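You operate a simulated robot arm through the tools that you are given. There is no shell and no other tool. Be economical: measure what you need, move in short steps, check, and stop when the job is done.

You are at the controls of a simulated robot arm. One attempt, no reset.

TASK
Check the docked carrier's joint: green tray if the viewer says SOUND, else red tray.
Fine: swing the loupe over it and switch the light on; leave the loupe aside and the light off.

Only the result counts: the job must be done as asked and must still hold three seconds after the hand-in. Knocking over, shifting, dropping, spilling or breaking anything else fails it.

THE ROBOT
A 7-joint arm with a two-finger parallel gripper, fixed in place. Base frame: the origin is at the foot of the arm, x ahead of it, y to its left, z up; the work surface is at about z = 912. Units: mm, rad, N and s.
With the tool pointing down near the work surface it reaches from about 240 to 680 mm from the base axis. Its first joint turns from -1.152 to 1.152 rad. Payload 2.4 kg.
The tool frame sits at the grasp point between the pads (the TCP): z along the fingers, y along the line on which they close. The tips reach 30 mm beyond it. Largest opening 94 mm; finger width 28, thickness 10; the body of the gripper, 50 by 96 mm, starts 55 mm behind the TCP.
Orientation is that of the tool frame in the base frame, as [roll, pitch, yaw] about the fixed x, y, z axes, in that order (R = Rz(yaw) Ry(pitch) Rx(roll)). With the fingers straight down and closing along the base's y, the tool's x points along the base's -x, its y along +y and its z along -z.

THE INTERFACE
- The arm moves only by the tool nudge_tool. Its argument "rows" is a list of rows, each a list of 3 entries, a list of its own where there are three numbers: the shift along the tool's x, y, z in units of 30 mm (1.0 is 30 mm), then the turn, a rotation vector about the tool's x, y, z in units of 4 degrees (1.0 is 4 degrees), then the gripper command, from -1 (fully open) to 1 (shut), values between in proportion. In form: [[[x, y, z], [wx, wy, wz], fingers], ...]. A call has 1 to 8 rows; each row shifts and turns the commanded pose from where the row before left it, along the tool's axes as they then stand. A call with a number of a shift or a turn outside -1 to 1 is refused whole. A row lasts 0.2 s, in which the tool goes at most 50 mm and 0.15 rad; a call with a longer step from one row to the next is refused whole, and so is a gripper value outside its range. Where a pose cannot be reached the arm comes as near as it can. A force on the tool above 60 N (or 10 N above the force at the start of the call, whichever is more), or a blocked arm, ends the call early, and 0.2 s more pass. The fingers move at their own pace (about 153 mm/s each) and stop on an object; they squeeze with about 30 N. The grip force told is the motor's: it shows also when the fingers shut on nothing. Time passes only in rows, and 0.2 s behind the last, so rows that do not move let the fingers close. It gives the time, the measured TCP pose, the force on the tool (base axes), the opening and the grip force at its end, in the units of the frame above (readings bear some noise).
- Cameras (640 x 400 px; columns grow to the right, rows downward): "scene" is fixed at [59.9, 476.9, 1462.6]; the picture's right is [-0.74, -0.67, 0.00], its down [-0.29, 0.32, -0.90] and it looks along [0.60, -0.67, -0.43] (base axes); focal length 360 px, centre (320, 200). "wrist" rides on the gripper at [-37, 0, -58] in the tool frame; the picture's right is [0.00, -1.00, 0.00], its down [0.97, 0.00, -0.24] and it looks along [0.24, 0.00, 0.97] (tool axes); focal length 218 px, centre (320, 200). There is no depth. A picture from a camera that has moved, and an enlarged one, comes with that camera's place and axes in the base frame and with its lens. The place of the scene camera against the robot may be out by one fixed shift of up to 25 mm in any direction.
- capture(camera): a new picture of that camera. No time passes.
- enlarge(camera, box): a new picture of the part [left, top, right, bottom] of that camera's present view, enlarged. No time passes.
- finish_job(): hands the job in; it is judged then, once.

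Work in short steps. Places have to be worked out from the pictures, the camera data and where the tool is seen: move nearer, look again, correct. Check each grasp and each placing, and mend what went wrong. You have 120 turns and 68 pictures in all, those below and enlarged ones among them. Open the gripper and draw the arm clear of the work before you hand the job in, unless the task says otherwise; then end with one line.

The tools are called by a JSON object that holds its "fn" and its "kwargs". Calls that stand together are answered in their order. nudge_tool: Moves the arm, as the interface text tells. Its arguments: {"type":"object","properties":{"rows":{"type":"array"}},"required":["rows"]} The other tools are called the same way: capture (camera) takes a picture; enlarge (camera, box) takes an enlarged picture of a part of a camera's view; finish_job () hands the job in.

At the start:

```text
time_s: 0.0
tool_pos: [332.2, -111.8, 1294.4]
ee_rot: [-3.141, 0.0, -3.14]
wrist_force: [-0.2, 0.5, -0.8]
opening: 93.9
gripper_force: 0.0
```

scene: 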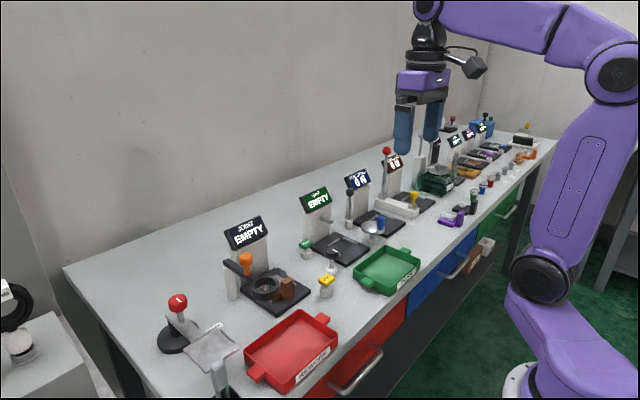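
wrist: 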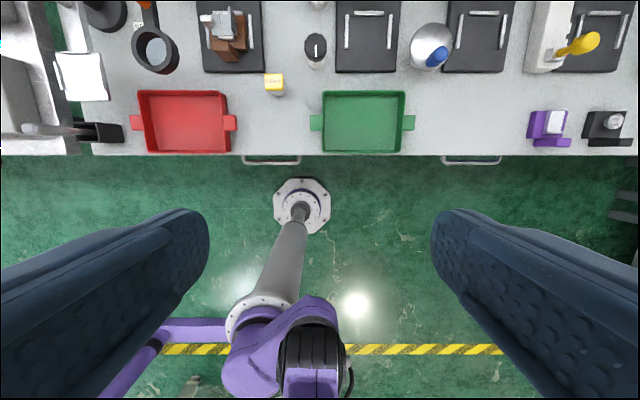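

I start by looking closer at the stations near the left end of the bench and at the rest of the bench.

{"fn": "enlarge", "kwargs": {"camera": "scene", "box": [140, 200, 380, 400]}}

{"fn": "enlarge", "kwargs": {"camera": "scene", "box": [320, 100, 560, 250]}}

{"fn": "enlarge", "kwargs": {"camera": "wrist", "box": [0, 0, 320, 160]}}

{"fn": "enlarge", "kwargs": {"camera": "wrist", "box": [320, 0, 640, 160]}}

```text
2.00 times, centred on (260, 300) of scene
camera zoom: at [59.9, 476.9, 1462.6], right [-0.74, -0.67, 0.0], down [-0.29, 0.32, -0.9], along [0.6, -0.67, -0.43], focal length 720 px, centre (440, 0)
```

zoom: 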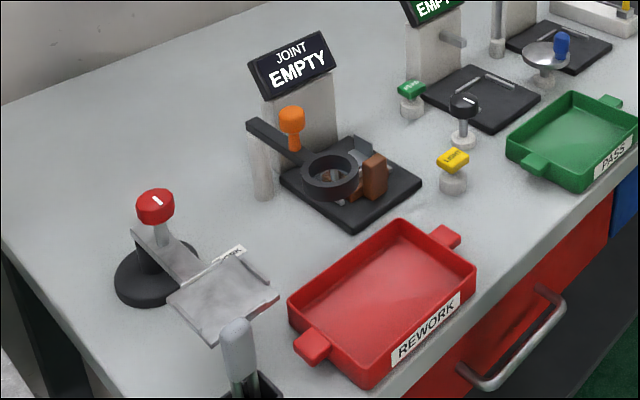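

```text
2.67 times, centred on (440, 175) of scene
camera zoom: at [59.9, 476.9, 1462.6], right [-0.74, -0.67, 0.0], down [-0.29, 0.32, -0.9], along [0.6, -0.67, -0.43], focal length 960 px, centre (0, 267)
```

zoom: 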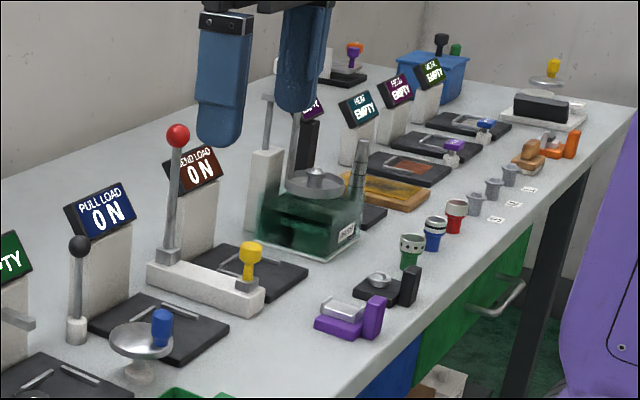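

```text
2.00 times, centred on (160, 80) of wrist
camera zoom: at [368.1, -112.8, 1351.6], right [0.0, -1.0, 0.0], down [-0.97, 0.0, 0.24], along [-0.24, 0.0, -0.97], focal length 436 px, centre (640, 440)
```

zoom: 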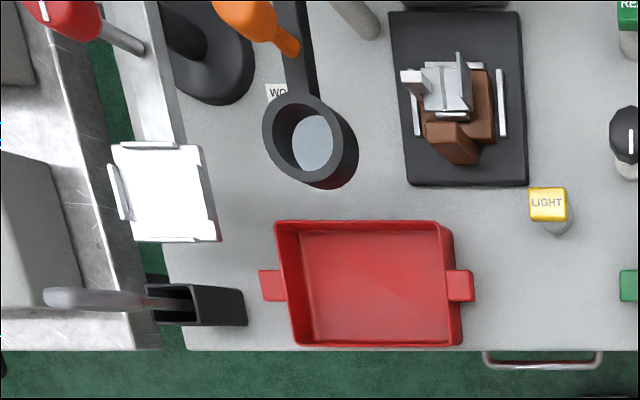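

```text
2.00 times, centred on (480, 80) of wrist
camera zoom: at [368.1, -112.8, 1351.6], right [0.0, -1.0, 0.0], down [-0.97, 0.0, 0.24], along [-0.24, 0.0, -0.97], focal length 436 px, centre (0, 440)
```

zoom: 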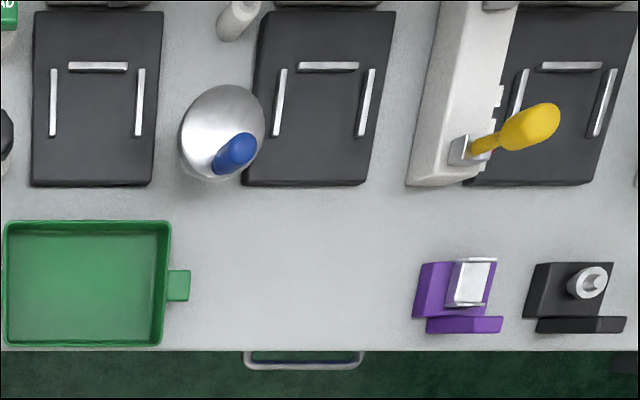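

The loupe (ring with orange knob) belongs to the JOINT station, the yellow button is the light. I move over the station to see it better.

{"fn": "nudge_tool", "kwargs": {"rows": [[[-0.8, 0.9, 0], [0, 0, 0], -1], [[-0.8, 0.9, 0], [0, 0, 0], -1], [[-0.8, 0.9, 0], [0, 0, 0], -1], [[-0.8, 0.9, 0], [0, 0, 0], -1], [[-0.8, 0.9, 0], [0, 0, 0], -1], [[-0.8, 0.9, 0], [0, 0, 0], -1]]}}

{"fn": "capture", "kwargs": {"camera": "wrist"}}

{"fn": "capture", "kwargs": {"camera": "scene"}}

```text
time_s: 1.4
tool_pos: [476.0, 48.5, 1293.5]
ee_rot: [-3.141, -0.001, -3.139]
wrist_force: [0.0, -0.4, -0.6]
opening: 93.9
gripper_force: 0.0
```

```text
61 pictures are left
camera wrist: at [512.7, 48.0, 1352.4], right [0.0, -1.0, 0.0], down [-0.97, 0.0, 0.24], along [-0.24, 0.0, -0.97], focal length 218 px, centre (320, 200)
```

wrist: 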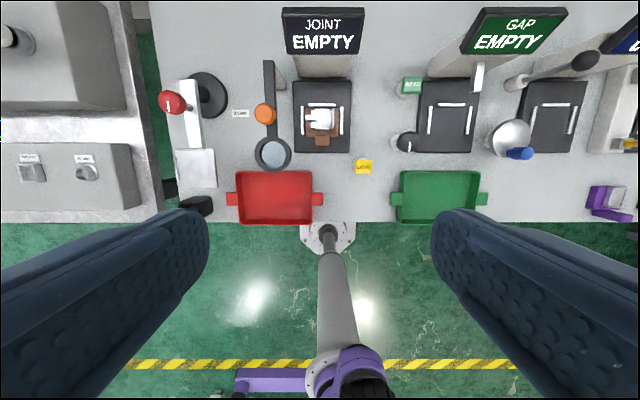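

```text
60 pictures are left
```

scene: 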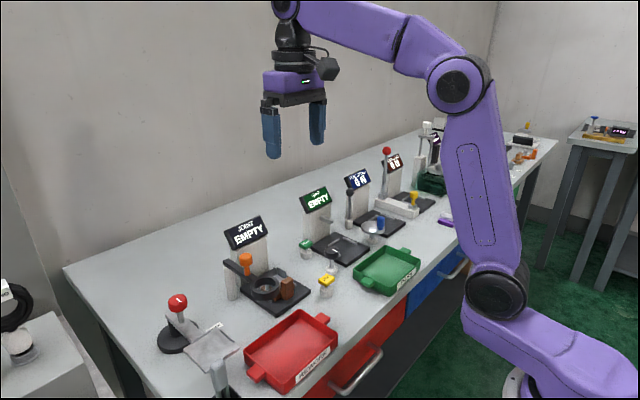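

{"fn": "enlarge", "kwargs": {"camera": "wrist", "box": [220, 0, 380, 190]}}

{"fn": "enlarge", "kwargs": {"camera": "scene", "box": [210, 210, 350, 320]}}

```text
2.11 times, centred on (300, 95) of wrist
camera zoom: at [512.7, 48.0, 1352.4], right [0.0, -1.0, 0.0], down [-0.97, 0.0, 0.24], along [-0.24, 0.0, -0.97], focal length 460 px, centre (362, 421)
```

zoom: 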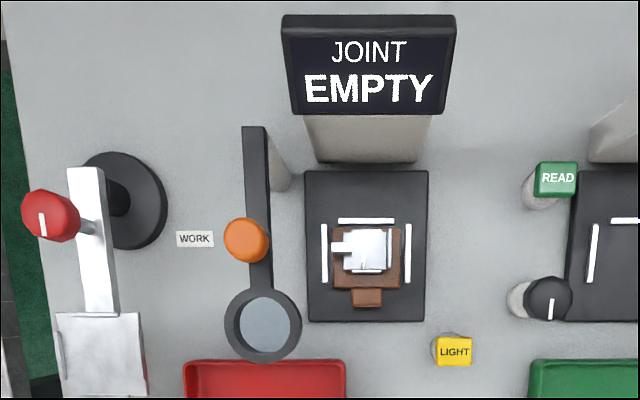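

```text
3.64 times, centred on (280, 265) of scene
camera zoom: at [59.9, 476.9, 1462.6], right [-0.74, -0.67, 0.0], down [-0.29, 0.32, -0.9], along [0.6, -0.67, -0.43], focal length 1309 px, centre (466, -36)
```

zoom: 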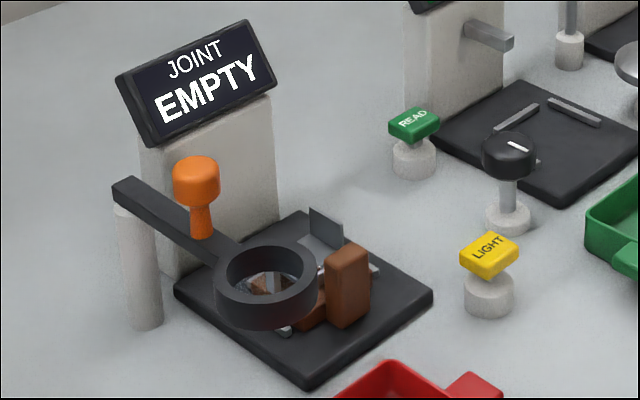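

The light button is at about (474.5, -34.5, top 946); the knob about (554, 122, 1040). I close the fingers and move above the light button.

{"fn": "nudge_tool", "kwargs": {"rows": [[[0, -0.35, 1], [0, 0, 0], 1], [[0, -0.35, 1], [0, 0, 0], 1], [[0, -0.35, 1], [0, 0, 0], 1], [[0, -0.35, 1], [0, 0, 0], 1], [[0, -0.34, 1], [0, 0, 0], 1], [[0, -0.34, 1], [0, 0, 0], 1], [[0, -0.34, 1], [0, 0, 0], 1], [[0, -0.34, 1], [0, 0, 0], 1]]}}

{"fn": "capture", "kwargs": {"camera": "wrist"}}

{"fn": "enlarge", "kwargs": {"camera": "scene", "box": [210, 210, 370, 320]}}

```text
time_s: 3.2
tool_pos: [475.2, -34.7, 1051.3]
ee_rot: [3.141, 0.0, 3.142]
wrist_force: [-0.2, 0.5, 0.5]
opening: 0.3
gripper_force: 29.3
```

```text
57 pictures are left
camera wrist: at [510.9, -35.3, 1109.4], right [0.0, -1.0, 0.0], down [-0.97, 0.0, 0.24], along [-0.24, 0.0, -0.97], focal length 218 px, centre (320, 200)
```

wrist: 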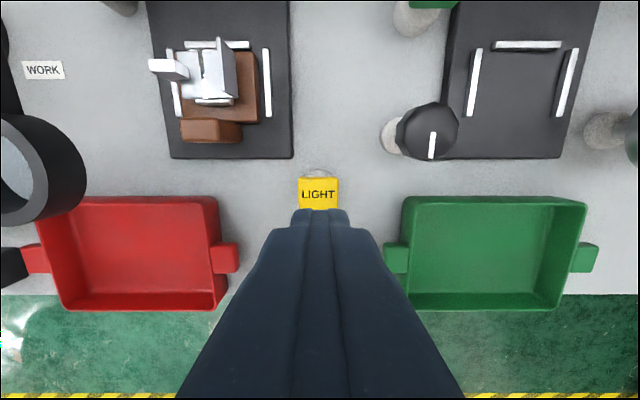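

```text
3.64 times, centred on (290, 265) of scene
camera zoom: at [59.9, 476.9, 1462.6], right [-0.74, -0.67, 0.0], down [-0.29, 0.32, -0.9], along [0.6, -0.67, -0.43], focal length 1309 px, centre (429, -36)
```

zoom: 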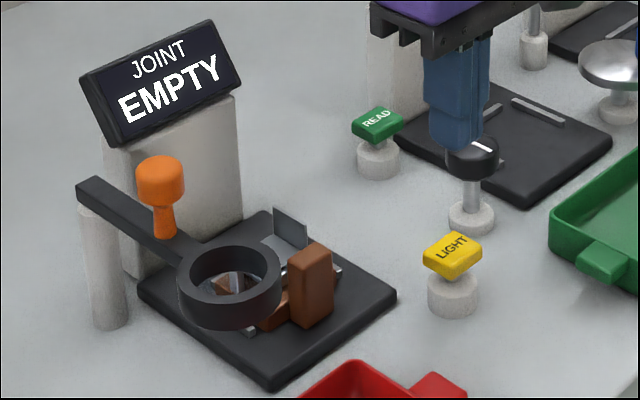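

The button is right below the tips. I descend to just above it.

{"fn": "nudge_tool", "kwargs": {"rows": [[[0, 0, 1], [0, 0, 0], 1], [[0, 0, 1], [0, 0, 0], 1], [[0, 0, 0.2], [0, 0, 0], 1], [[0, 0, 0.1], [0, 0, 0], 1], [[0, 0, 0.1], [0, 0, 0], 1]]}}

{"fn": "enlarge", "kwargs": {"camera": "scene", "box": [210, 210, 370, 320]}}

```text
time_s: 4.4
tool_pos: [475.1, -31.7, 981.3]
ee_rot: [3.141, 0.0, -3.14]
wrist_force: [-0.8, -0.5, -0.4]
opening: 0.0
gripper_force: 29.9
```

```text
3.64 times, centred on (290, 265) of scene
camera zoom: at [59.9, 476.9, 1462.6], right [-0.74, -0.67, 0.0], down [-0.29, 0.32, -0.9], along [0.6, -0.67, -0.43], focal length 1309 px, centre (429, -36)
```

zoom: 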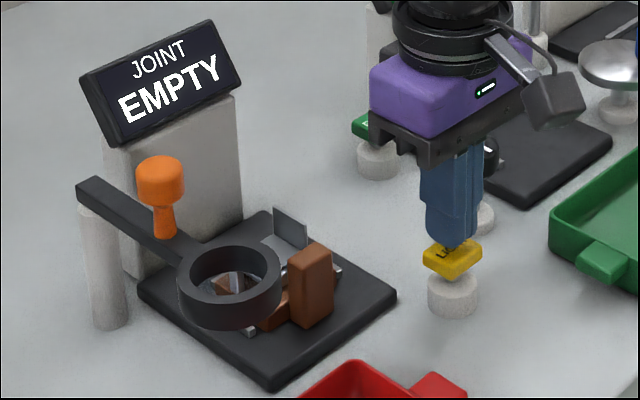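

Tips are just above the cap; I press in small steps.

{"fn": "nudge_tool", "kwargs": {"rows": [[[0, 0, 0.1], [0, 0, 0], 1], [[0, 0, 0.1], [0, 0, 0], 1], [[0, 0, 0], [0, 0, 0], 1]]}}

{"fn": "enlarge", "kwargs": {"camera": "scene", "box": [210, 210, 370, 320]}}

```text
time_s: 5.2
tool_pos: [475.0, -32.1, 974.4]
ee_rot: [3.141, 0.001, -3.142]
wrist_force: [-0.2, -0.7, -0.1]
opening: 0.0
gripper_force: 29.9
```

```text
3.64 times, centred on (290, 265) of scene
camera zoom: at [59.9, 476.9, 1462.6], right [-0.74, -0.67, 0.0], down [-0.29, 0.32, -0.9], along [0.6, -0.67, -0.43], focal length 1309 px, centre (429, -36)
```

zoom: 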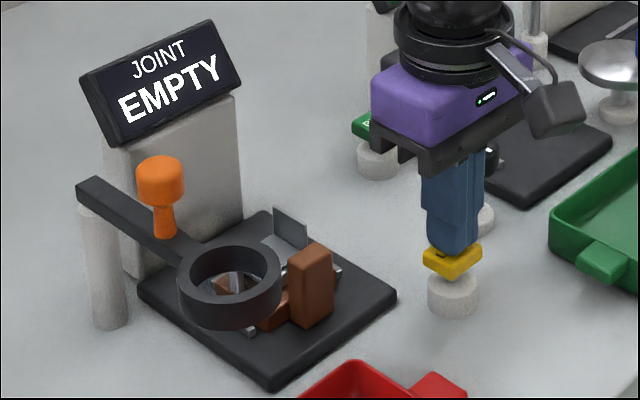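

No contact force yet; I go on pressing by a few millimetres.

{"fn": "nudge_tool", "kwargs": {"rows": [[[0, 0, 0.1], [0, 0, 0], 1], [[0, 0, 0], [0, 0, 0], 1]]}}

{"fn": "enlarge", "kwargs": {"camera": "scene", "box": [210, 210, 370, 320]}}

```text
time_s: 5.8
tool_pos: [475.8, -32.4, 972.7]
ee_rot: [-3.141, 0.003, -3.14]
wrist_force: [-0.4, -0.5, 1.3]
opening: 0.2
gripper_force: 30.2
```

```text
3.64 times, centred on (290, 265) of scene
camera zoom: at [59.9, 476.9, 1462.6], right [-0.74, -0.67, 0.0], down [-0.29, 0.32, -0.9], along [0.6, -0.67, -0.43], focal length 1309 px, centre (429, -36)
```

zoom: 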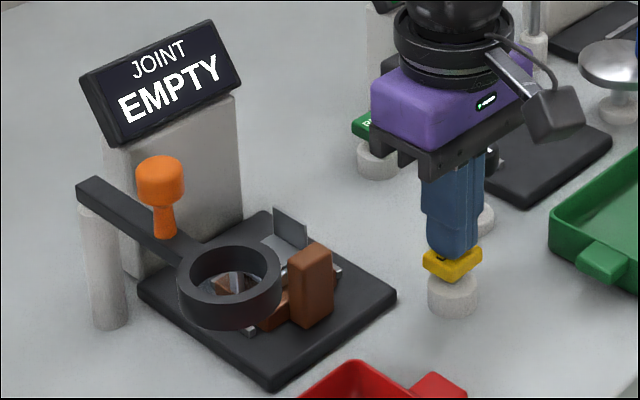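

Contact just begins (1.3 N). A bit deeper.

{"fn": "nudge_tool", "kwargs": {"rows": [[[0, 0, 0.1], [0, 0, 0], 1], [[0, 0, 0.1], [0, 0, 0], 1], [[0, 0, 0], [0, 0, 0], 1]]}}

{"fn": "enlarge", "kwargs": {"camera": "scene", "box": [210, 210, 370, 320]}}

```text
time_s: 6.6
tool_pos: [475.3, -32.2, 966.3]
ee_rot: [3.141, 0.001, -3.14]
wrist_force: [-2.5, -1.3, 6.1]
opening: 0.0
gripper_force: 29.9
```

```text
3.64 times, centred on (290, 265) of scene
camera zoom: at [59.7, 476.8, 1462.6], right [-0.74, -0.67, 0.0], down [-0.29, 0.32, -0.9], along [0.6, -0.67, -0.43], focal length 1309 px, centre (429, -36)
```

zoom: 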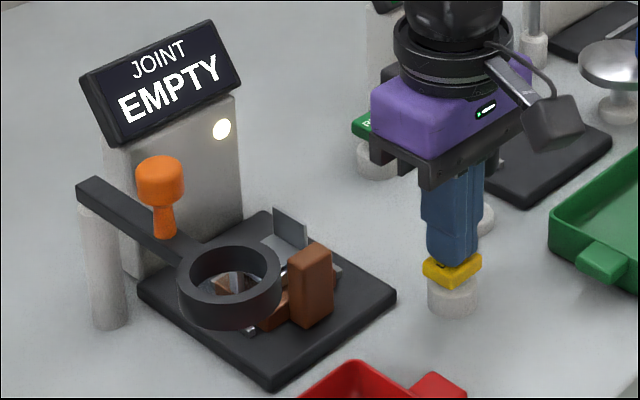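

The lamp lit on the viewer column. I retreat straight up and verify that it stays on.

{"fn": "nudge_tool", "kwargs": {"rows": [[[0, 0, -0.5], [0, 0, 0], 1], [[0, 0, -1], [0, 0, 0], 1], [[0, 0, -1], [0, 0, 0], 1], [[0, 0, -1], [0, 0, 0], 1], [[0, 0, -1], [0, 0, 0], 1], [[0, 0, -1], [0, 0, 0], 1], [[0, 0, -0.5], [0, 0, 0], 1]]}}

{"fn": "enlarge", "kwargs": {"camera": "scene", "box": [210, 210, 370, 320]}}

```text
time_s: 8.2
tool_pos: [476.3, -32.8, 1148.1]
ee_rot: [-3.141, 0.0, -3.14]
wrist_force: [1.2, 0.0, -0.1]
opening: 0.1
gripper_force: 29.7
```

```text
3.64 times, centred on (290, 265) of scene
camera zoom: at [59.9, 476.9, 1462.6], right [-0.74, -0.67, 0.0], down [-0.29, 0.32, -0.9], along [0.6, -0.67, -0.43], focal length 1309 px, centre (429, -36)
```

zoom: 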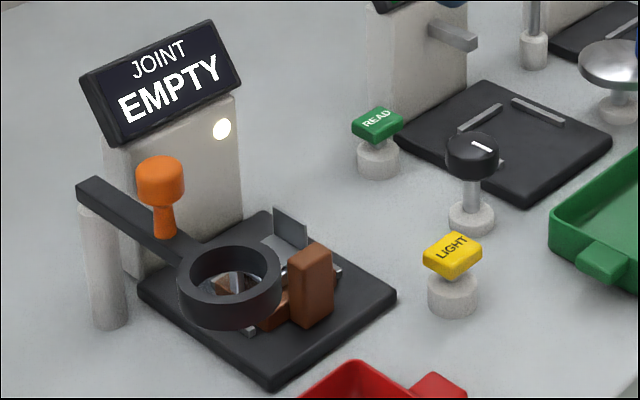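

The light stays on. Next I move above the orange knob with the gripper open.

{"fn": "nudge_tool", "kwargs": {"rows": [[[-0.43, 0.86, 0], [0, 0, 0], -1], [[-0.43, 0.86, 0], [0, 0, 0], -1], [[-0.43, 0.86, 0], [0, 0, 0], -1], [[-0.43, 0.86, 0], [0, 0, 0], -1], [[-0.43, 0.86, 0], [0, 0, 0], -1], [[-0.43, 0.86, 0], [0, 0, 0], -1]]}}

{"fn": "capture", "kwargs": {"camera": "wrist"}}

```text
time_s: 9.6
tool_pos: [554.4, 123.4, 1146.5]
ee_rot: [3.141, -0.001, 3.141]
wrist_force: [-0.2, 0.2, 0.0]
opening: 94.0
gripper_force: 0.1
```

```text
50 pictures are left
camera wrist: at [590.2, 122.2, 1205.0], right [0.0, -1.0, 0.0], down [-0.97, 0.0, 0.24], along [-0.24, 0.0, -0.97], focal length 218 px, centre (320, 200)
```

wrist: 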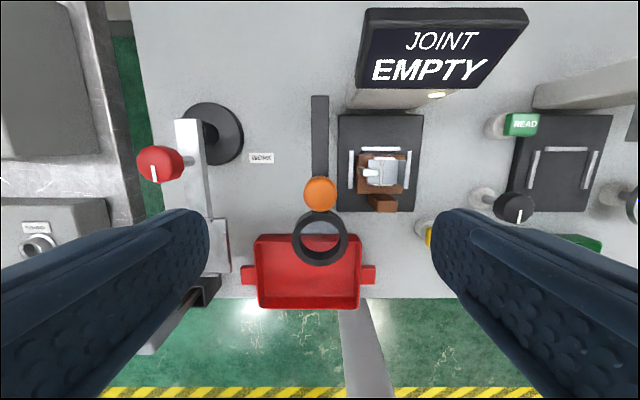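

The knob is under the TCP at about (555, 122). I descend to grasp height.

{"fn": "nudge_tool", "kwargs": {"rows": [[[0, 0, 1], [0, 0, 0], -1], [[0, 0, 1], [0, 0, 0], -1], [[0, 0, 1], [0, 0, 0], -1], [[0, 0, 0.4], [0, 0, 0], -1]]}}

{"fn": "enlarge", "kwargs": {"camera": "scene", "box": [170, 190, 330, 300]}}

{"fn": "capture", "kwargs": {"camera": "wrist"}}

```text
time_s: 10.6
tool_pos: [552.0, 122.3, 1044.2]
ee_rot: [-3.141, -0.001, -3.141]
wrist_force: [0.1, -0.1, 0.0]
opening: 93.8
gripper_force: 0.0
```

```text
3.64 times, centred on (250, 245) of scene
camera zoom: at [59.9, 476.9, 1462.6], right [-0.74, -0.67, 0.0], down [-0.29, 0.32, -0.9], along [0.6, -0.67, -0.43], focal length 1309 px, centre (574, 36)
```

zoom: 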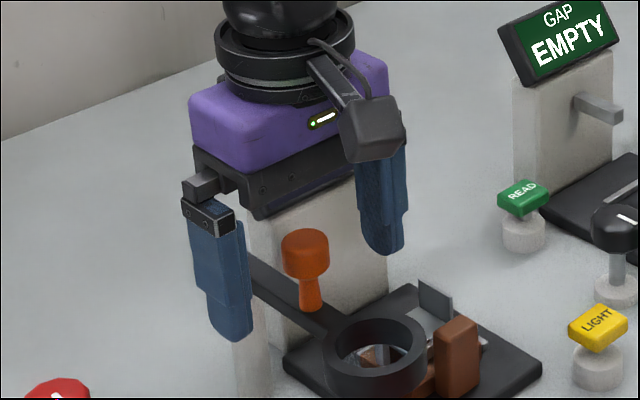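

```text
48 pictures are left
camera wrist: at [588.9, 122.1, 1102.3], right [0.0, -1.0, 0.0], down [-0.97, 0.0, 0.24], along [-0.24, 0.0, -0.97], focal length 218 px, centre (320, 200)
```

wrist: 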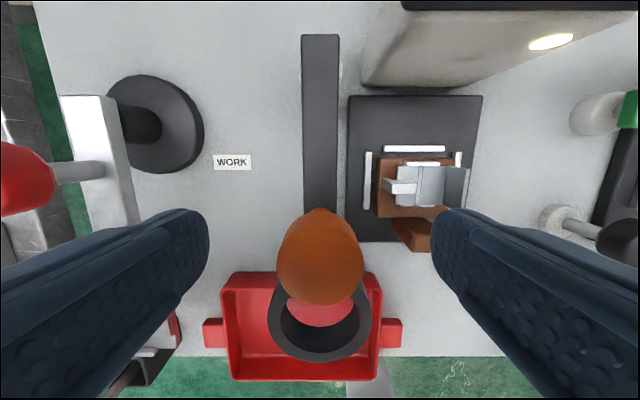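

The knob head is centred between the pads at TCP height. I close on it.

{"fn": "nudge_tool", "kwargs": {"rows": [[[0, 0, 0], [0, 0, 0], 0.2], [[0, 0, 0], [0, 0, 0], 1], [[0, 0, 0], [0, 0, 0], 1]]}}

```text
time_s: 11.4
tool_pos: [553.4, 123.6, 1042.4]
ee_rot: [-3.141, 0.0, -3.14]
wrist_force: [0.5, 0.1, -3.7]
opening: 25.1
gripper_force: 44.7
```

Held (25 mm opening). I swing it on an arc about the pivot at ~(622,122), radius 68 mm, turning the tool along: first 28°.

{"fn": "nudge_tool", "kwargs": {"rows": [[[-0.0055, -0.158, 0], [0, 0, -1], 1], [[-0.0055, -0.158, 0], [0, 0, -1], 1], [[-0.0055, -0.158, 0], [0, 0, -1], 1], [[-0.0055, -0.158, 0], [0, 0, -1], 1], [[-0.0055, -0.158, 0], [0, 0, -1], 1], [[-0.0055, -0.158, 0], [0, 0, -1], 1], [[-0.0055, -0.158, 0], [0, 0, -1], 1]]}}

{"fn": "enlarge", "kwargs": {"camera": "scene", "box": [190, 190, 350, 300]}}

```text
time_s: 13.0
tool_pos: [560.5, 89.0, 1045.4]
ee_rot: [-3.141, -0.005, -2.652]
wrist_force: [-8.6, -8.0, -7.6]
opening: 25.2
gripper_force: 44.5
```

```text
3.64 times, centred on (270, 245) of scene
camera zoom: at [59.8, 476.7, 1462.7], right [-0.74, -0.67, 0.0], down [-0.29, 0.32, -0.9], along [0.6, -0.67, -0.43], focal length 1309 px, centre (502, 36)
```

zoom: 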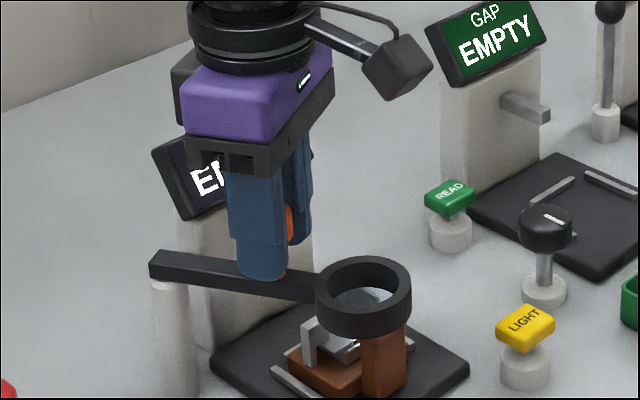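

The loupe swings well; the side load says the radius is slightly larger (~71 mm). I correct outward and go on to about 44°.

{"fn": "nudge_tool", "kwargs": {"rows": [[[0.07, -0.165, 0], [0, 0, -1], 1], [[-0.005, -0.165, 0], [0, 0, -1], 1], [[-0.005, -0.165, 0], [0, 0, -1], 1], [[-0.005, -0.165, 0], [0, 0, -1], 1]]}}

{"fn": "enlarge", "kwargs": {"camera": "scene", "box": [190, 190, 350, 300]}}

{"fn": "capture", "kwargs": {"camera": "wrist"}}

```text
time_s: 14.0
tool_pos: [571.3, 73.7, 1044.4]
ee_rot: [3.141, 0.003, -2.373]
wrist_force: [5.5, 2.1, -14.5]
opening: 25.0
gripper_force: 45.3
```

```text
3.64 times, centred on (270, 245) of scene
camera zoom: at [60.3, 477.0, 1462.6], right [-0.74, -0.67, 0.0], down [-0.29, 0.32, -0.9], along [0.6, -0.67, -0.43], focal length 1309 px, centre (502, 36)
```

zoom: 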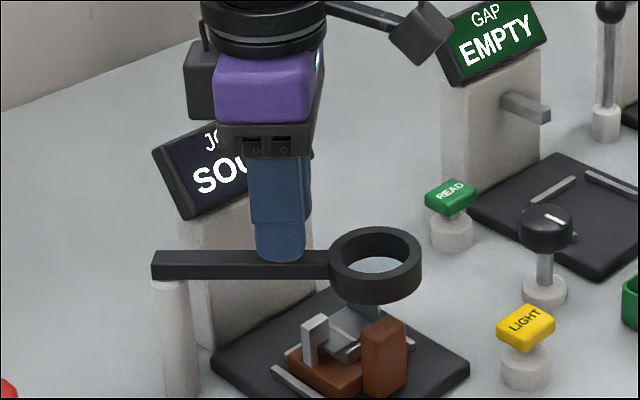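

```text
45 pictures are left
camera wrist: at [597.1, 99.1, 1102.6], right [0.7, -0.72, 0.0], down [-0.7, -0.68, 0.24], along [-0.17, -0.17, -0.97], focal length 218 px, centre (320, 200)
```

wrist: 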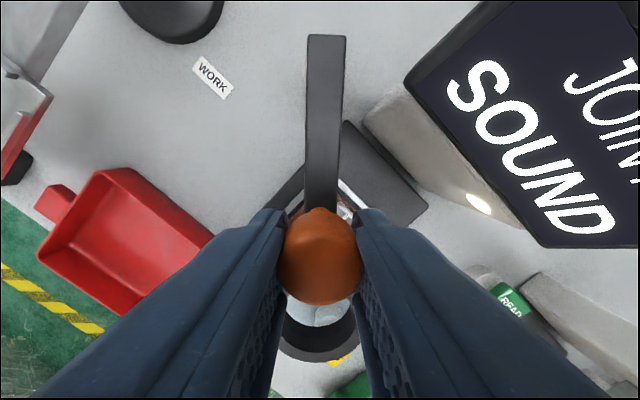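

The viewer reads SOUND. I wait a moment and look again to be sure that the reading is settled.

{"fn": "nudge_tool", "kwargs": {"rows": [[[-0.02, 0, 0], [0, 0, 0], 1], [[0, 0, 0], [0, 0, 0], 1], [[0, 0, 0], [0, 0, 0], 1], [[0, 0, 0], [0, 0, 0], 1], [[0, 0, 0], [0, 0, 0], 1], [[0, 0, 0], [0, 0, 0], 1]]}}

{"fn": "capture", "kwargs": {"camera": "wrist"}}

```text
time_s: 15.4
tool_pos: [571.6, 75.7, 1043.6]
ee_rot: [-3.141, -0.001, -2.373]
wrist_force: [1.5, 5.8, -12.2]
opening: 24.9
gripper_force: 45.0
```

```text
44 pictures are left
camera wrist: at [597.2, 99.2, 1102.6], right [0.7, -0.72, 0.0], down [-0.7, -0.68, 0.24], along [-0.17, -0.17, -0.97], focal length 218 px, centre (320, 200)
```

wrist: 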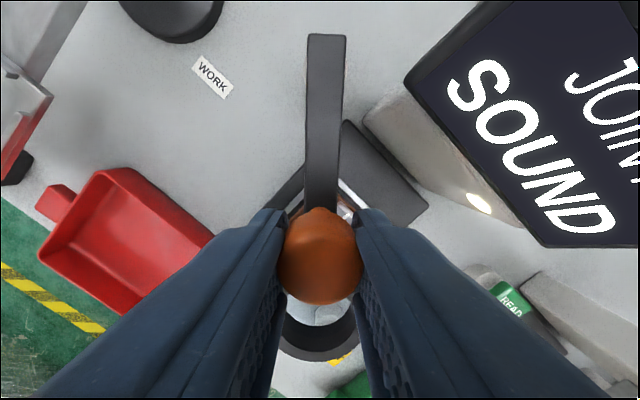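

SOUND holds, so it is the green tray. I swing the loupe back by the same arc.

{"fn": "nudge_tool", "kwargs": {"rows": [[[-0.0055, 0.165, 0], [0, 0, 1], 1], [[-0.0055, 0.165, 0], [0, 0, 1], 1], [[-0.0055, 0.165, 0], [0, 0, 1], 1], [[-0.0055, 0.165, 0], [0, 0, 1], 1], [[-0.0055, 0.165, 0], [0, 0, 1], 1], [[-0.0055, 0.165, 0], [0, 0, 1], 1]]}}

{"fn": "nudge_tool", "kwargs": {"rows": [[[-0.0055, 0.165, 0], [0, 0, 1], 1], [[-0.0055, 0.165, 0], [0, 0, 1], 1], [[-0.0055, 0.165, 0], [0, 0, 1], 1], [[-0.0055, 0.165, 0], [0, 0, 1], 1], [[-0.0055, 0.165, 0], [0, 0, 1], 1], [[0, 0, 0], [0, 0, 0], 1]]}}

{"fn": "capture", "kwargs": {"camera": "wrist"}}

```text
time_s: 16.8
tool_pos: [557.1, 98.4, 1044.6]
ee_rot: [-3.141, 0.001, -2.794]
wrist_force: [9.1, 6.8, -9.0]
opening: 24.9
gripper_force: 45.1
```

```text
time_s: 18.2
tool_pos: [552.4, 122.5, 1044.4]
ee_rot: [3.141, -0.001, -3.141]
wrist_force: [7.7, -0.6, -5.9]
opening: 25.1
gripper_force: 45.1
```

```text
43 pictures are left
camera wrist: at [588.4, 121.6, 1102.8], right [0.0, -1.0, 0.0], down [-0.97, 0.0, 0.24], along [-0.24, 0.0, -0.97], focal length 218 px, centre (320, 200)
```

wrist: 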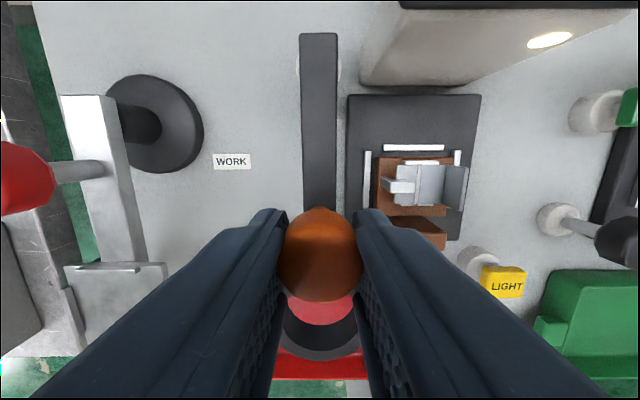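

Loupe is back. I swing it a little further aside (12°) to gain room for grasping the carrier, watching the force.

{"fn": "nudge_tool", "kwargs": {"rows": [[[-0.05, 0.165, 0], [0, 0, 1], 1], [[-0.0055, 0.165, 0], [0, 0, 1], 1], [[-0.0055, 0.165, 0], [0, 0, 1], 1], [[0, 0, 0], [0, 0, 0], 1]]}}

```text
time_s: 19.2
tool_pos: [554.6, 123.1, 1044.1]
ee_rot: [-3.127, -0.005, 2.917]
wrist_force: [-25.0, -50.5, 7.1]
opening: 24.8
gripper_force: 44.6
```

That is the end stop. I undo those steps.

{"fn": "nudge_tool", "kwargs": {"rows": [[[0, -0.165, 0], [0, 0, -1], 1], [[0, -0.165, 0], [0, 0, -1], 1], [[0, -0.165, 0], [0, 0, -1], 1], [[0, 0, 0], [0, 0, 0], 1]]}}

```text
time_s: 20.2
tool_pos: [552.6, 123.4, 1044.2]
ee_rot: [3.141, 0.001, -3.14]
wrist_force: [-3.7, -18.0, -2.2]
opening: 24.9
gripper_force: 44.6
```

A small relief in -y, then release and go up.

{"fn": "nudge_tool", "kwargs": {"rows": [[[0, -0.06, 0], [0, 0, 0], 1], [[0, 0, 0], [0, 0, 0], 0], [[0, 0, 0], [0, 0, 0], -1], [[0, 0, 0], [0, 0, 0], -1], [[0, 0, -1], [0, 0, 0], -1], [[0, 0, -1], [0, 0, 0], -1], [[0, 0, -1], [0, 0, 0], -1], [[0, 0, -0.8], [0, 0, 0], -1]]}}

{"fn": "capture", "kwargs": {"camera": "wrist"}}

{"fn": "enlarge", "kwargs": {"camera": "scene", "box": [210, 210, 370, 320]}}

```text
time_s: 22.0
tool_pos: [552.3, 121.4, 1158.5]
ee_rot: [-3.141, -0.001, -3.141]
wrist_force: [0.2, -0.5, 0.5]
opening: 93.8
gripper_force: 0.1
```

```text
42 pictures are left
camera wrist: at [588.9, 120.4, 1216.9], right [0.0, -1.0, 0.0], down [-0.97, 0.0, 0.24], along [-0.24, 0.0, -0.97], focal length 218 px, centre (320, 200)
```

wrist: 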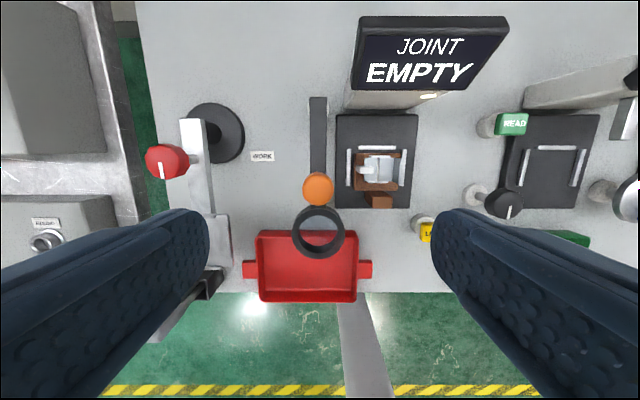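

```text
3.64 times, centred on (290, 265) of scene
camera zoom: at [59.9, 476.9, 1462.6], right [-0.74, -0.67, 0.0], down [-0.29, 0.32, -0.9], along [0.6, -0.67, -0.43], focal length 1309 px, centre (429, -36)
```

zoom: 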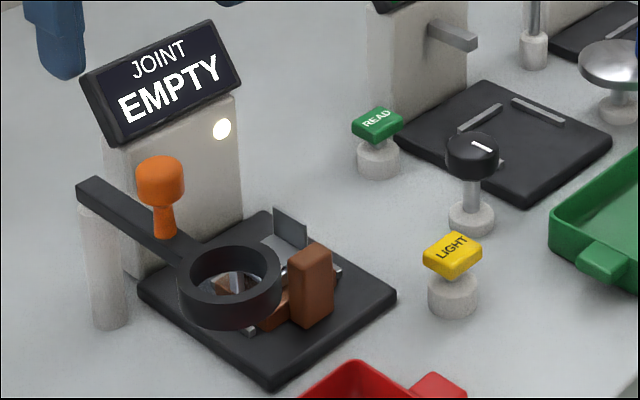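

Loupe aside again. Next the light: transit above the button with closed fingers.

{"fn": "nudge_tool", "kwargs": {"rows": [[[0.43, -0.86, 0], [0, 0, 0], 1], [[0.43, -0.86, 0], [0, 0, 0], 1], [[0.43, -0.86, 0], [0, 0, 0], 1], [[0.43, -0.86, 0], [0, 0, 0], 1], [[0.43, -0.86, 0], [0, 0, 0], 1], [[0.43, -0.86, 0], [0, 0, 0], 1], [[0, 0, 1], [0, 0, 0], 1], [[0, 0, 1], [0, 0, 0], 1]]}}

{"fn": "nudge_tool", "kwargs": {"rows": [[[0, 0, 1], [0, 0, 0], 1], [[0, 0, 1], [0, 0, 0], 1], [[0, 0, 1], [0, 0, 0], 1], [[0, 0, 0.6], [0, 0, 0], 1], [[0, 0, 0], [0, 0, 0], 1]]}}

```text
time_s: 23.8
tool_pos: [474.3, -33.4, 1099.4]
ee_rot: [3.141, 0.0, -3.141]
wrist_force: [0.1, -0.2, 0.6]
opening: 0.0
gripper_force: 30.3
```

```text
time_s: 25.0
tool_pos: [474.0, -32.8, 989.6]
ee_rot: [3.141, 0.0, 3.141]
wrist_force: [-0.7, 1.2, -0.4]
opening: 0.0
gripper_force: 29.4
```

I press the button to the same depth as before and lift off.

{"fn": "nudge_tool", "kwargs": {"rows": [[[0, 0, 0.4], [0, 0, 0], 1], [[0, 0, 0.1], [0, 0, 0], 1], [[0, 0, 0.1], [0, 0, 0], 1], [[0, 0, 0.1], [0, 0, 0], 1], [[0, 0, 0.05], [0, 0, 0], 1], [[0, 0, 0], [0, 0, 0], 1]]}}

{"fn": "enlarge", "kwargs": {"camera": "scene", "box": [210, 210, 370, 320]}}

```text
time_s: 26.4
tool_pos: [474.7, -33.6, 967.7]
ee_rot: [-3.14, -0.001, -3.142]
wrist_force: [1.7, 1.2, 3.6]
opening: 0.0
gripper_force: 29.8
```

```text
3.64 times, centred on (290, 265) of scene
camera zoom: at [59.9, 476.9, 1462.6], right [-0.74, -0.67, 0.0], down [-0.29, 0.32, -0.9], along [0.6, -0.67, -0.43], focal length 1309 px, centre (429, -36)
```

zoom: 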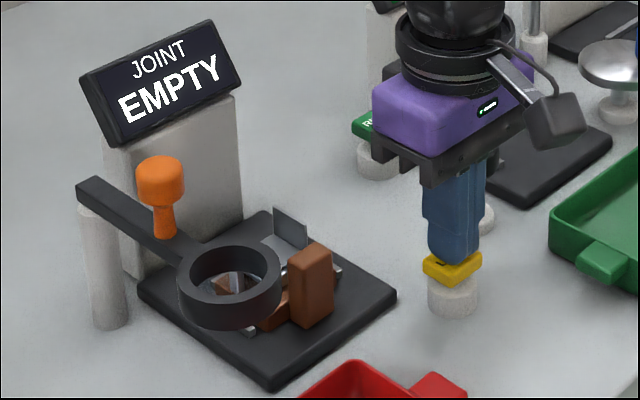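

The light is off. I lift and move to view the carrier from above.

{"fn": "nudge_tool", "kwargs": {"rows": [[[0, 0, -0.5], [0, 0, 0], 1], [[0, 0, -1], [0, 0, 0], 1], [[0, 0, -1], [0, 0, 0], 1], [[0, 0, -1], [0, 0, 0], 1], [[-0.2, 0.6, -1], [0, 0, 0], -0.3], [[-0.4, 0.7, -0.5], [0, 0, 0], -0.3], [[-0.3, 0.7, 0], [0, 0, 0], -0.3], [[-0.2, 0.5, 0], [0, 0, 0], -0.3]]}}

{"fn": "capture", "kwargs": {"camera": "wrist"}}

{"fn": "enlarge", "kwargs": {"camera": "scene", "box": [230, 240, 330, 310]}}

```text
time_s: 28.2
tool_pos: [508.0, 41.6, 1118.5]
ee_rot: [3.141, 0.0, -3.141]
wrist_force: [0.5, -0.2, 0.1]
opening: 61.2
gripper_force: 0.1
```

```text
39 pictures are left
camera wrist: at [544.9, 40.9, 1175.5], right [0.0, -1.0, 0.0], down [-0.97, 0.0, 0.24], along [-0.24, 0.0, -0.97], focal length 218 px, centre (320, 200)
```

wrist: 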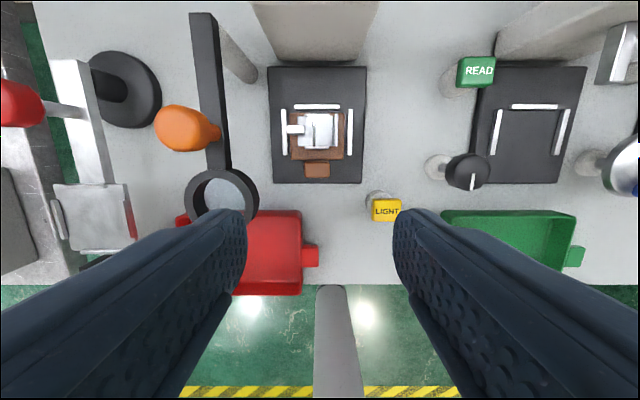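

```text
5.71 times, centred on (280, 275) of scene
camera zoom: at [59.9, 476.9, 1462.6], right [-0.74, -0.67, 0.0], down [-0.29, 0.32, -0.9], along [0.6, -0.67, -0.43], focal length 2057 px, centre (549, -229)
```

zoom: 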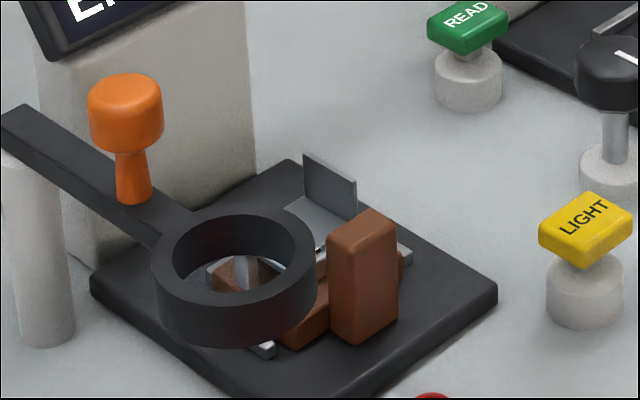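

The handle tab is at about (521, 44), top ≈ 963, ~25 mm wide in y. I set the opening to ~45 mm (to clear the loupe) and descend part way.

{"fn": "nudge_tool", "kwargs": {"rows": [[[-0.23, 0.08, 0], [0, 0, 0], 0.04], [[0, 0, 1], [0, 0, 0], 0.04], [[0, 0, 1], [0, 0, 0], 0.04], [[0, 0, 1], [0, 0, 0], 0.04], [[0, 0, 0.5], [0, 0, 0], 0.04]]}}

{"fn": "capture", "kwargs": {"camera": "wrist"}}

{"fn": "enlarge", "kwargs": {"camera": "scene", "box": [230, 220, 330, 310]}}

```text
time_s: 29.4
tool_pos: [514.4, 44.5, 1012.8]
ee_rot: [-3.141, 0.0, -3.141]
wrist_force: [1.4, -0.3, -0.2]
opening: 45.3
gripper_force: 0.1
```

```text
37 pictures are left
camera wrist: at [551.2, 42.9, 1070.2], right [0.0, -1.0, 0.0], down [-0.97, 0.0, 0.24], along [-0.24, 0.0, -0.97], focal length 218 px, centre (320, 200)
```

wrist: 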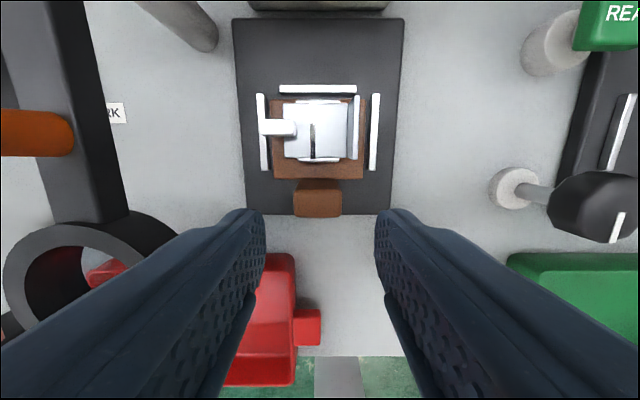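

```text
4.44 times, centred on (280, 265) of scene
camera zoom: at [59.9, 476.9, 1462.6], right [-0.74, -0.67, 0.0], down [-0.29, 0.32, -0.9], along [0.6, -0.67, -0.43], focal length 1600 px, centre (498, -89)
```

zoom: 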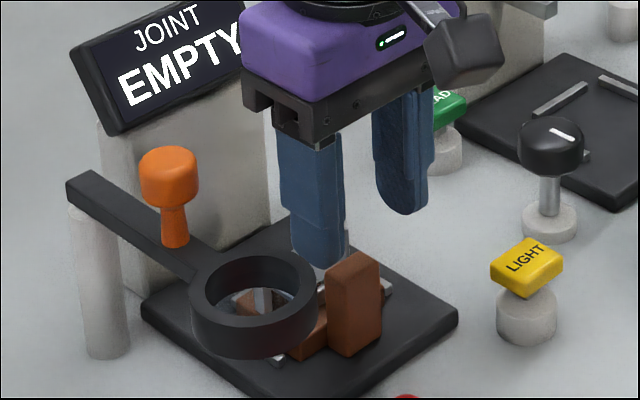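

Handle is centred at y≈44, x 517–529, clear between the fingers. I descend to grasp depth.

{"fn": "nudge_tool", "kwargs": {"rows": [[[-0.03, 0, 0.5], [0, 0, 0], 0.04], [[0, 0, 0.5], [0, 0, 0], 0.04], [[0, 0, 0.3], [0, 0, 0], 0.04], [[0, 0, 0.2], [0, 0, 0], 0.04], [[0, 0, 0.1], [0, 0, 0], 0.04]]}}

{"fn": "enlarge", "kwargs": {"camera": "scene", "box": [230, 220, 330, 310]}}

{"fn": "capture", "kwargs": {"camera": "wrist"}}

```text
time_s: 30.6
tool_pos: [515.7, 44.2, 966.4]
ee_rot: [3.14, 0.0, 3.141]
wrist_force: [-0.5, -0.8, -0.4]
opening: 45.2
gripper_force: 0.0
```

```text
4.44 times, centred on (280, 265) of scene
camera zoom: at [59.9, 476.9, 1462.6], right [-0.74, -0.67, 0.0], down [-0.29, 0.32, -0.9], along [0.6, -0.67, -0.43], focal length 1600 px, centre (498, -89)
```

zoom: 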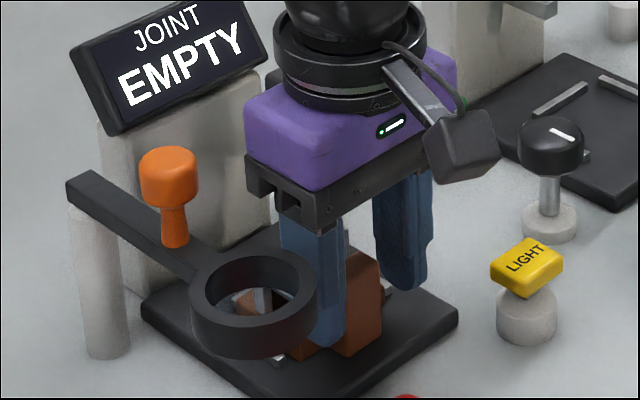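

```text
34 pictures are left
camera wrist: at [552.4, 43.7, 1023.5], right [0.0, -1.0, 0.0], down [-0.97, 0.0, 0.24], along [-0.24, 0.0, -0.97], focal length 218 px, centre (320, 200)
```

wrist: 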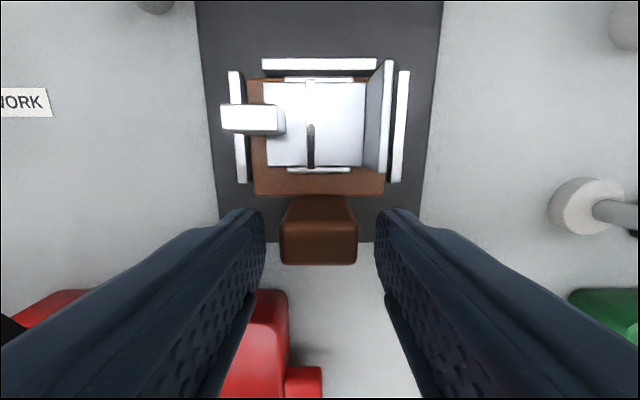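

A few mm deeper for a better hold, then close.

{"fn": "nudge_tool", "kwargs": {"rows": [[[-0.05, 0, 0.2], [0, 0, 0], 0.04], [[0, 0, 0], [0, 0, 0], 0.04], [[0, 0, 0], [0, 0, 0], 1], [[0, 0, 0], [0, 0, 0], 1], [[0, 0, 0], [0, 0, 0], 1]]}}

```text
time_s: 31.8
tool_pos: [516.6, 44.9, 959.8]
ee_rot: [3.141, 0.0, 3.141]
wrist_force: [0.1, 0.2, 1.1]
opening: 29.6
gripper_force: 30.1
```

Gripped at 29.6 mm with no side force. I lift slowly.

{"fn": "nudge_tool", "kwargs": {"rows": [[[0, 0, -0.2], [0, 0, 0], 1], [[0, 0, -0.3], [0, 0, 0], 1], [[0, 0, -0.3], [0, 0, 0], 1], [[0, 0, 0], [0, 0, 0], 1]]}}

{"fn": "enlarge", "kwargs": {"camera": "scene", "box": [230, 220, 330, 310]}}

{"fn": "capture", "kwargs": {"camera": "wrist"}}

```text
time_s: 32.8
tool_pos: [517.4, 45.1, 982.6]
ee_rot: [-3.14, 0.001, -3.141]
wrist_force: [0.2, -0.2, -0.9]
opening: 29.6
gripper_force: 29.3
```

```text
4.44 times, centred on (280, 265) of scene
camera zoom: at [59.9, 476.9, 1462.6], right [-0.74, -0.67, 0.0], down [-0.29, 0.32, -0.9], along [0.6, -0.67, -0.43], focal length 1600 px, centre (498, -89)
```

zoom: 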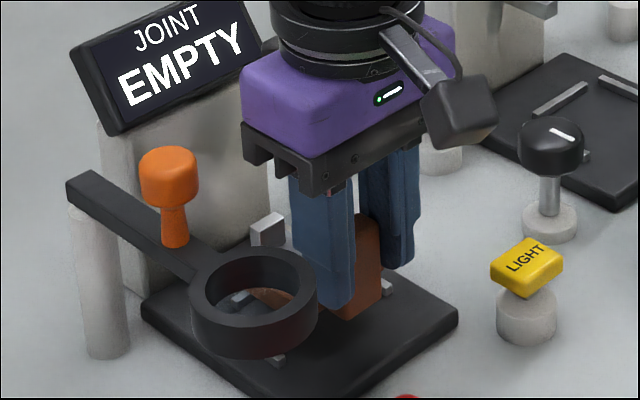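

```text
32 pictures are left
camera wrist: at [553.7, 43.3, 1040.4], right [0.0, -1.0, 0.0], down [-0.97, 0.0, 0.24], along [-0.24, 0.0, -0.97], focal length 218 px, centre (320, 200)
```

wrist: 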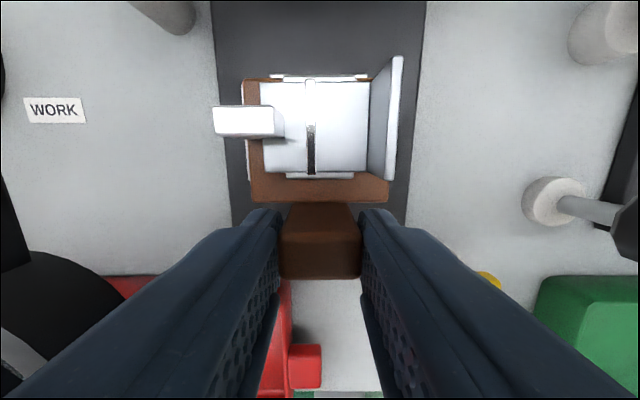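

Lifted level and firm. I raise it clear of everything and carry it toward the green tray in gentle steps.

{"fn": "nudge_tool", "kwargs": {"rows": [[[0, 0, -0.5], [0, 0, 0], 1], [[0, 0, -0.7], [0, 0, 0], 1], [[0, 0, -0.7], [0, 0, 0], 1], [[0, 0, -0.7], [0, 0, 0], 1], [[0, 0, -0.5], [0, 0, 0], 1], [[0.364, -0.658, 0], [0, 0, 0], 1], [[0.364, -0.658, 0], [0, 0, 0], 1], [[0.364, -0.658, 0], [0, 0, 0], 1]]}}

{"fn": "nudge_tool", "kwargs": {"rows": [[[0.364, -0.658, 0], [0, 0, 0], 1], [[0.364, -0.658, 0], [0, 0, 0], 1], [[0.364, -0.658, 0], [0, 0, 0], 1], [[0.364, -0.658, 0], [0, 0, 0], 1], [[0.364, -0.658, 0], [0, 0, 0], 1], [[0.364, -0.658, 0], [0, 0, 0], 1], [[0, 0, 0], [0, 0, 0], 1]]}}

{"fn": "capture", "kwargs": {"camera": "wrist"}}

{"fn": "capture", "kwargs": {"camera": "scene"}}

```text
time_s: 34.6
tool_pos: [483.8, -15.9, 1075.8]
ee_rot: [3.141, 0.001, 3.141]
wrist_force: [0.4, 0.4, -1.3]
opening: 29.7
gripper_force: 29.8
```

```text
time_s: 36.2
tool_pos: [419.0, -133.4, 1075.8]
ee_rot: [3.141, 0.0, 3.142]
wrist_force: [-0.1, 0.3, -2.3]
opening: 29.7
gripper_force: 30.5
```

```text
31 pictures are left
camera wrist: at [454.5, -133.6, 1134.0], right [0.0, -1.0, 0.0], down [-0.97, 0.0, 0.24], along [-0.24, 0.0, -0.97], focal length 218 px, centre (320, 200)
```

wrist: 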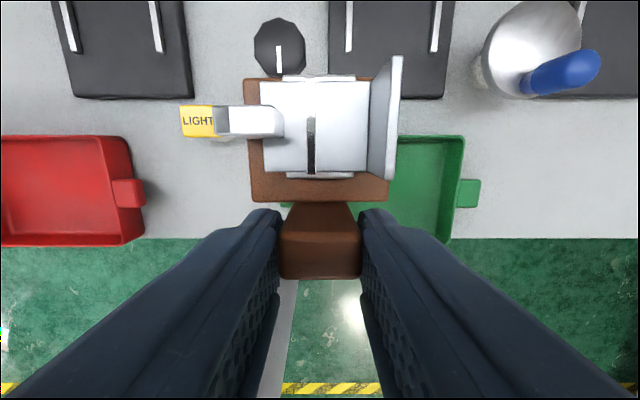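

```text
30 pictures are left
```

scene: 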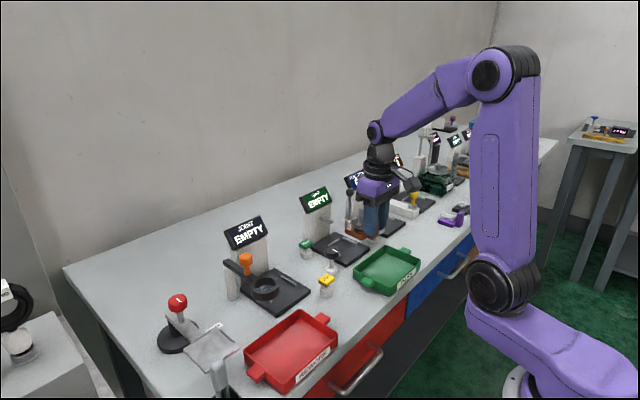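

Two more steps sideways bring it over the tray; then look again.

{"fn": "nudge_tool", "kwargs": {"rows": [[[0.37, -0.62, 0], [0, 0, 0], 1], [[0.37, -0.62, 0], [0, 0, 0], 1], [[0.37, -0.62, 0], [0, 0, 0], 1], [[0, 0, 0.7], [0, 0, 0], 1], [[0, 0, 0.7], [0, 0, 0], 1], [[0, 0, 0], [0, 0, 0], 1]]}}

{"fn": "capture", "kwargs": {"camera": "wrist"}}

{"fn": "enlarge", "kwargs": {"camera": "scene", "box": [320, 190, 460, 300]}}

```text
time_s: 37.6
tool_pos: [384.8, -189.5, 1033.1]
ee_rot: [3.141, -0.001, -3.141]
wrist_force: [0.2, -0.5, -0.7]
opening: 29.7
gripper_force: 30.1
```

```text
29 pictures are left
camera wrist: at [420.8, -190.0, 1091.6], right [0.0, -1.0, 0.0], down [-0.97, 0.0, 0.24], along [-0.24, 0.0, -0.97], focal length 218 px, centre (320, 200)
```

wrist: 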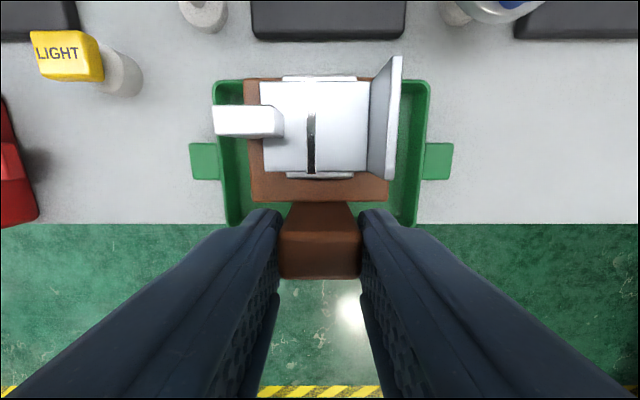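

```text
3.64 times, centred on (390, 245) of scene
camera zoom: at [59.9, 476.9, 1462.6], right [-0.74, -0.67, 0.0], down [-0.29, 0.32, -0.9], along [0.6, -0.67, -0.43], focal length 1309 px, centre (66, 36)
```

zoom: 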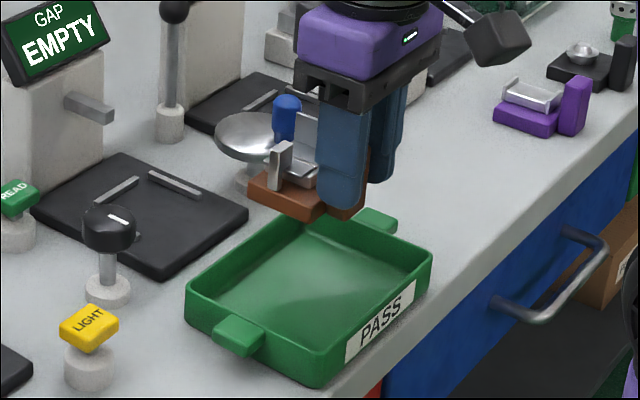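

The carrier is centred over the tray. I shift 3 mm inward and lower it to shortly above the floor.

{"fn": "nudge_tool", "kwargs": {"rows": [[[-0.1, 0, 0.5], [0, 0, 0], 1], [[0, 0, 0.6], [0, 0, 0], 1], [[0, 0, 0.6], [0, 0, 0], 1], [[0, 0, 0.4], [0, 0, 0], 1], [[0, 0, 0.15], [0, 0, 0], 1], [[0, 0, 0], [0, 0, 0], 1]]}}

{"fn": "enlarge", "kwargs": {"camera": "scene", "box": [320, 190, 460, 300]}}

{"fn": "capture", "kwargs": {"camera": "wrist"}}

```text
time_s: 39.0
tool_pos: [388.9, -186.8, 967.2]
ee_rot: [3.141, -0.001, 3.141]
wrist_force: [0.4, -0.1, -1.5]
opening: 29.7
gripper_force: 30.1
```

```text
3.64 times, centred on (390, 245) of scene
camera zoom: at [59.9, 476.9, 1462.6], right [-0.74, -0.67, 0.0], down [-0.29, 0.32, -0.9], along [0.6, -0.67, -0.43], focal length 1309 px, centre (66, 36)
```

zoom: 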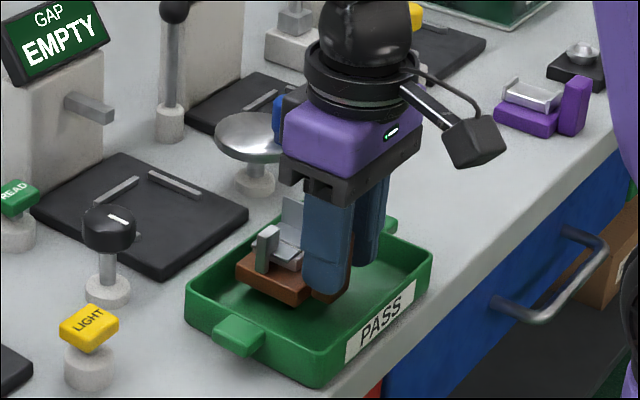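

```text
26 pictures are left
camera wrist: at [424.6, -188.6, 1024.9], right [0.0, -1.0, 0.0], down [-0.97, 0.0, 0.24], along [-0.24, 0.0, -0.97], focal length 218 px, centre (320, 200)
```

wrist: 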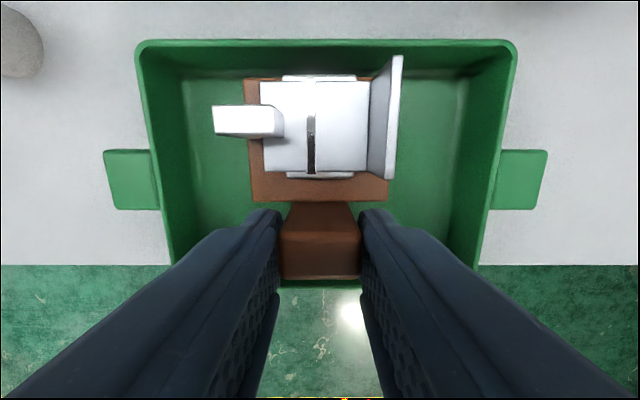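

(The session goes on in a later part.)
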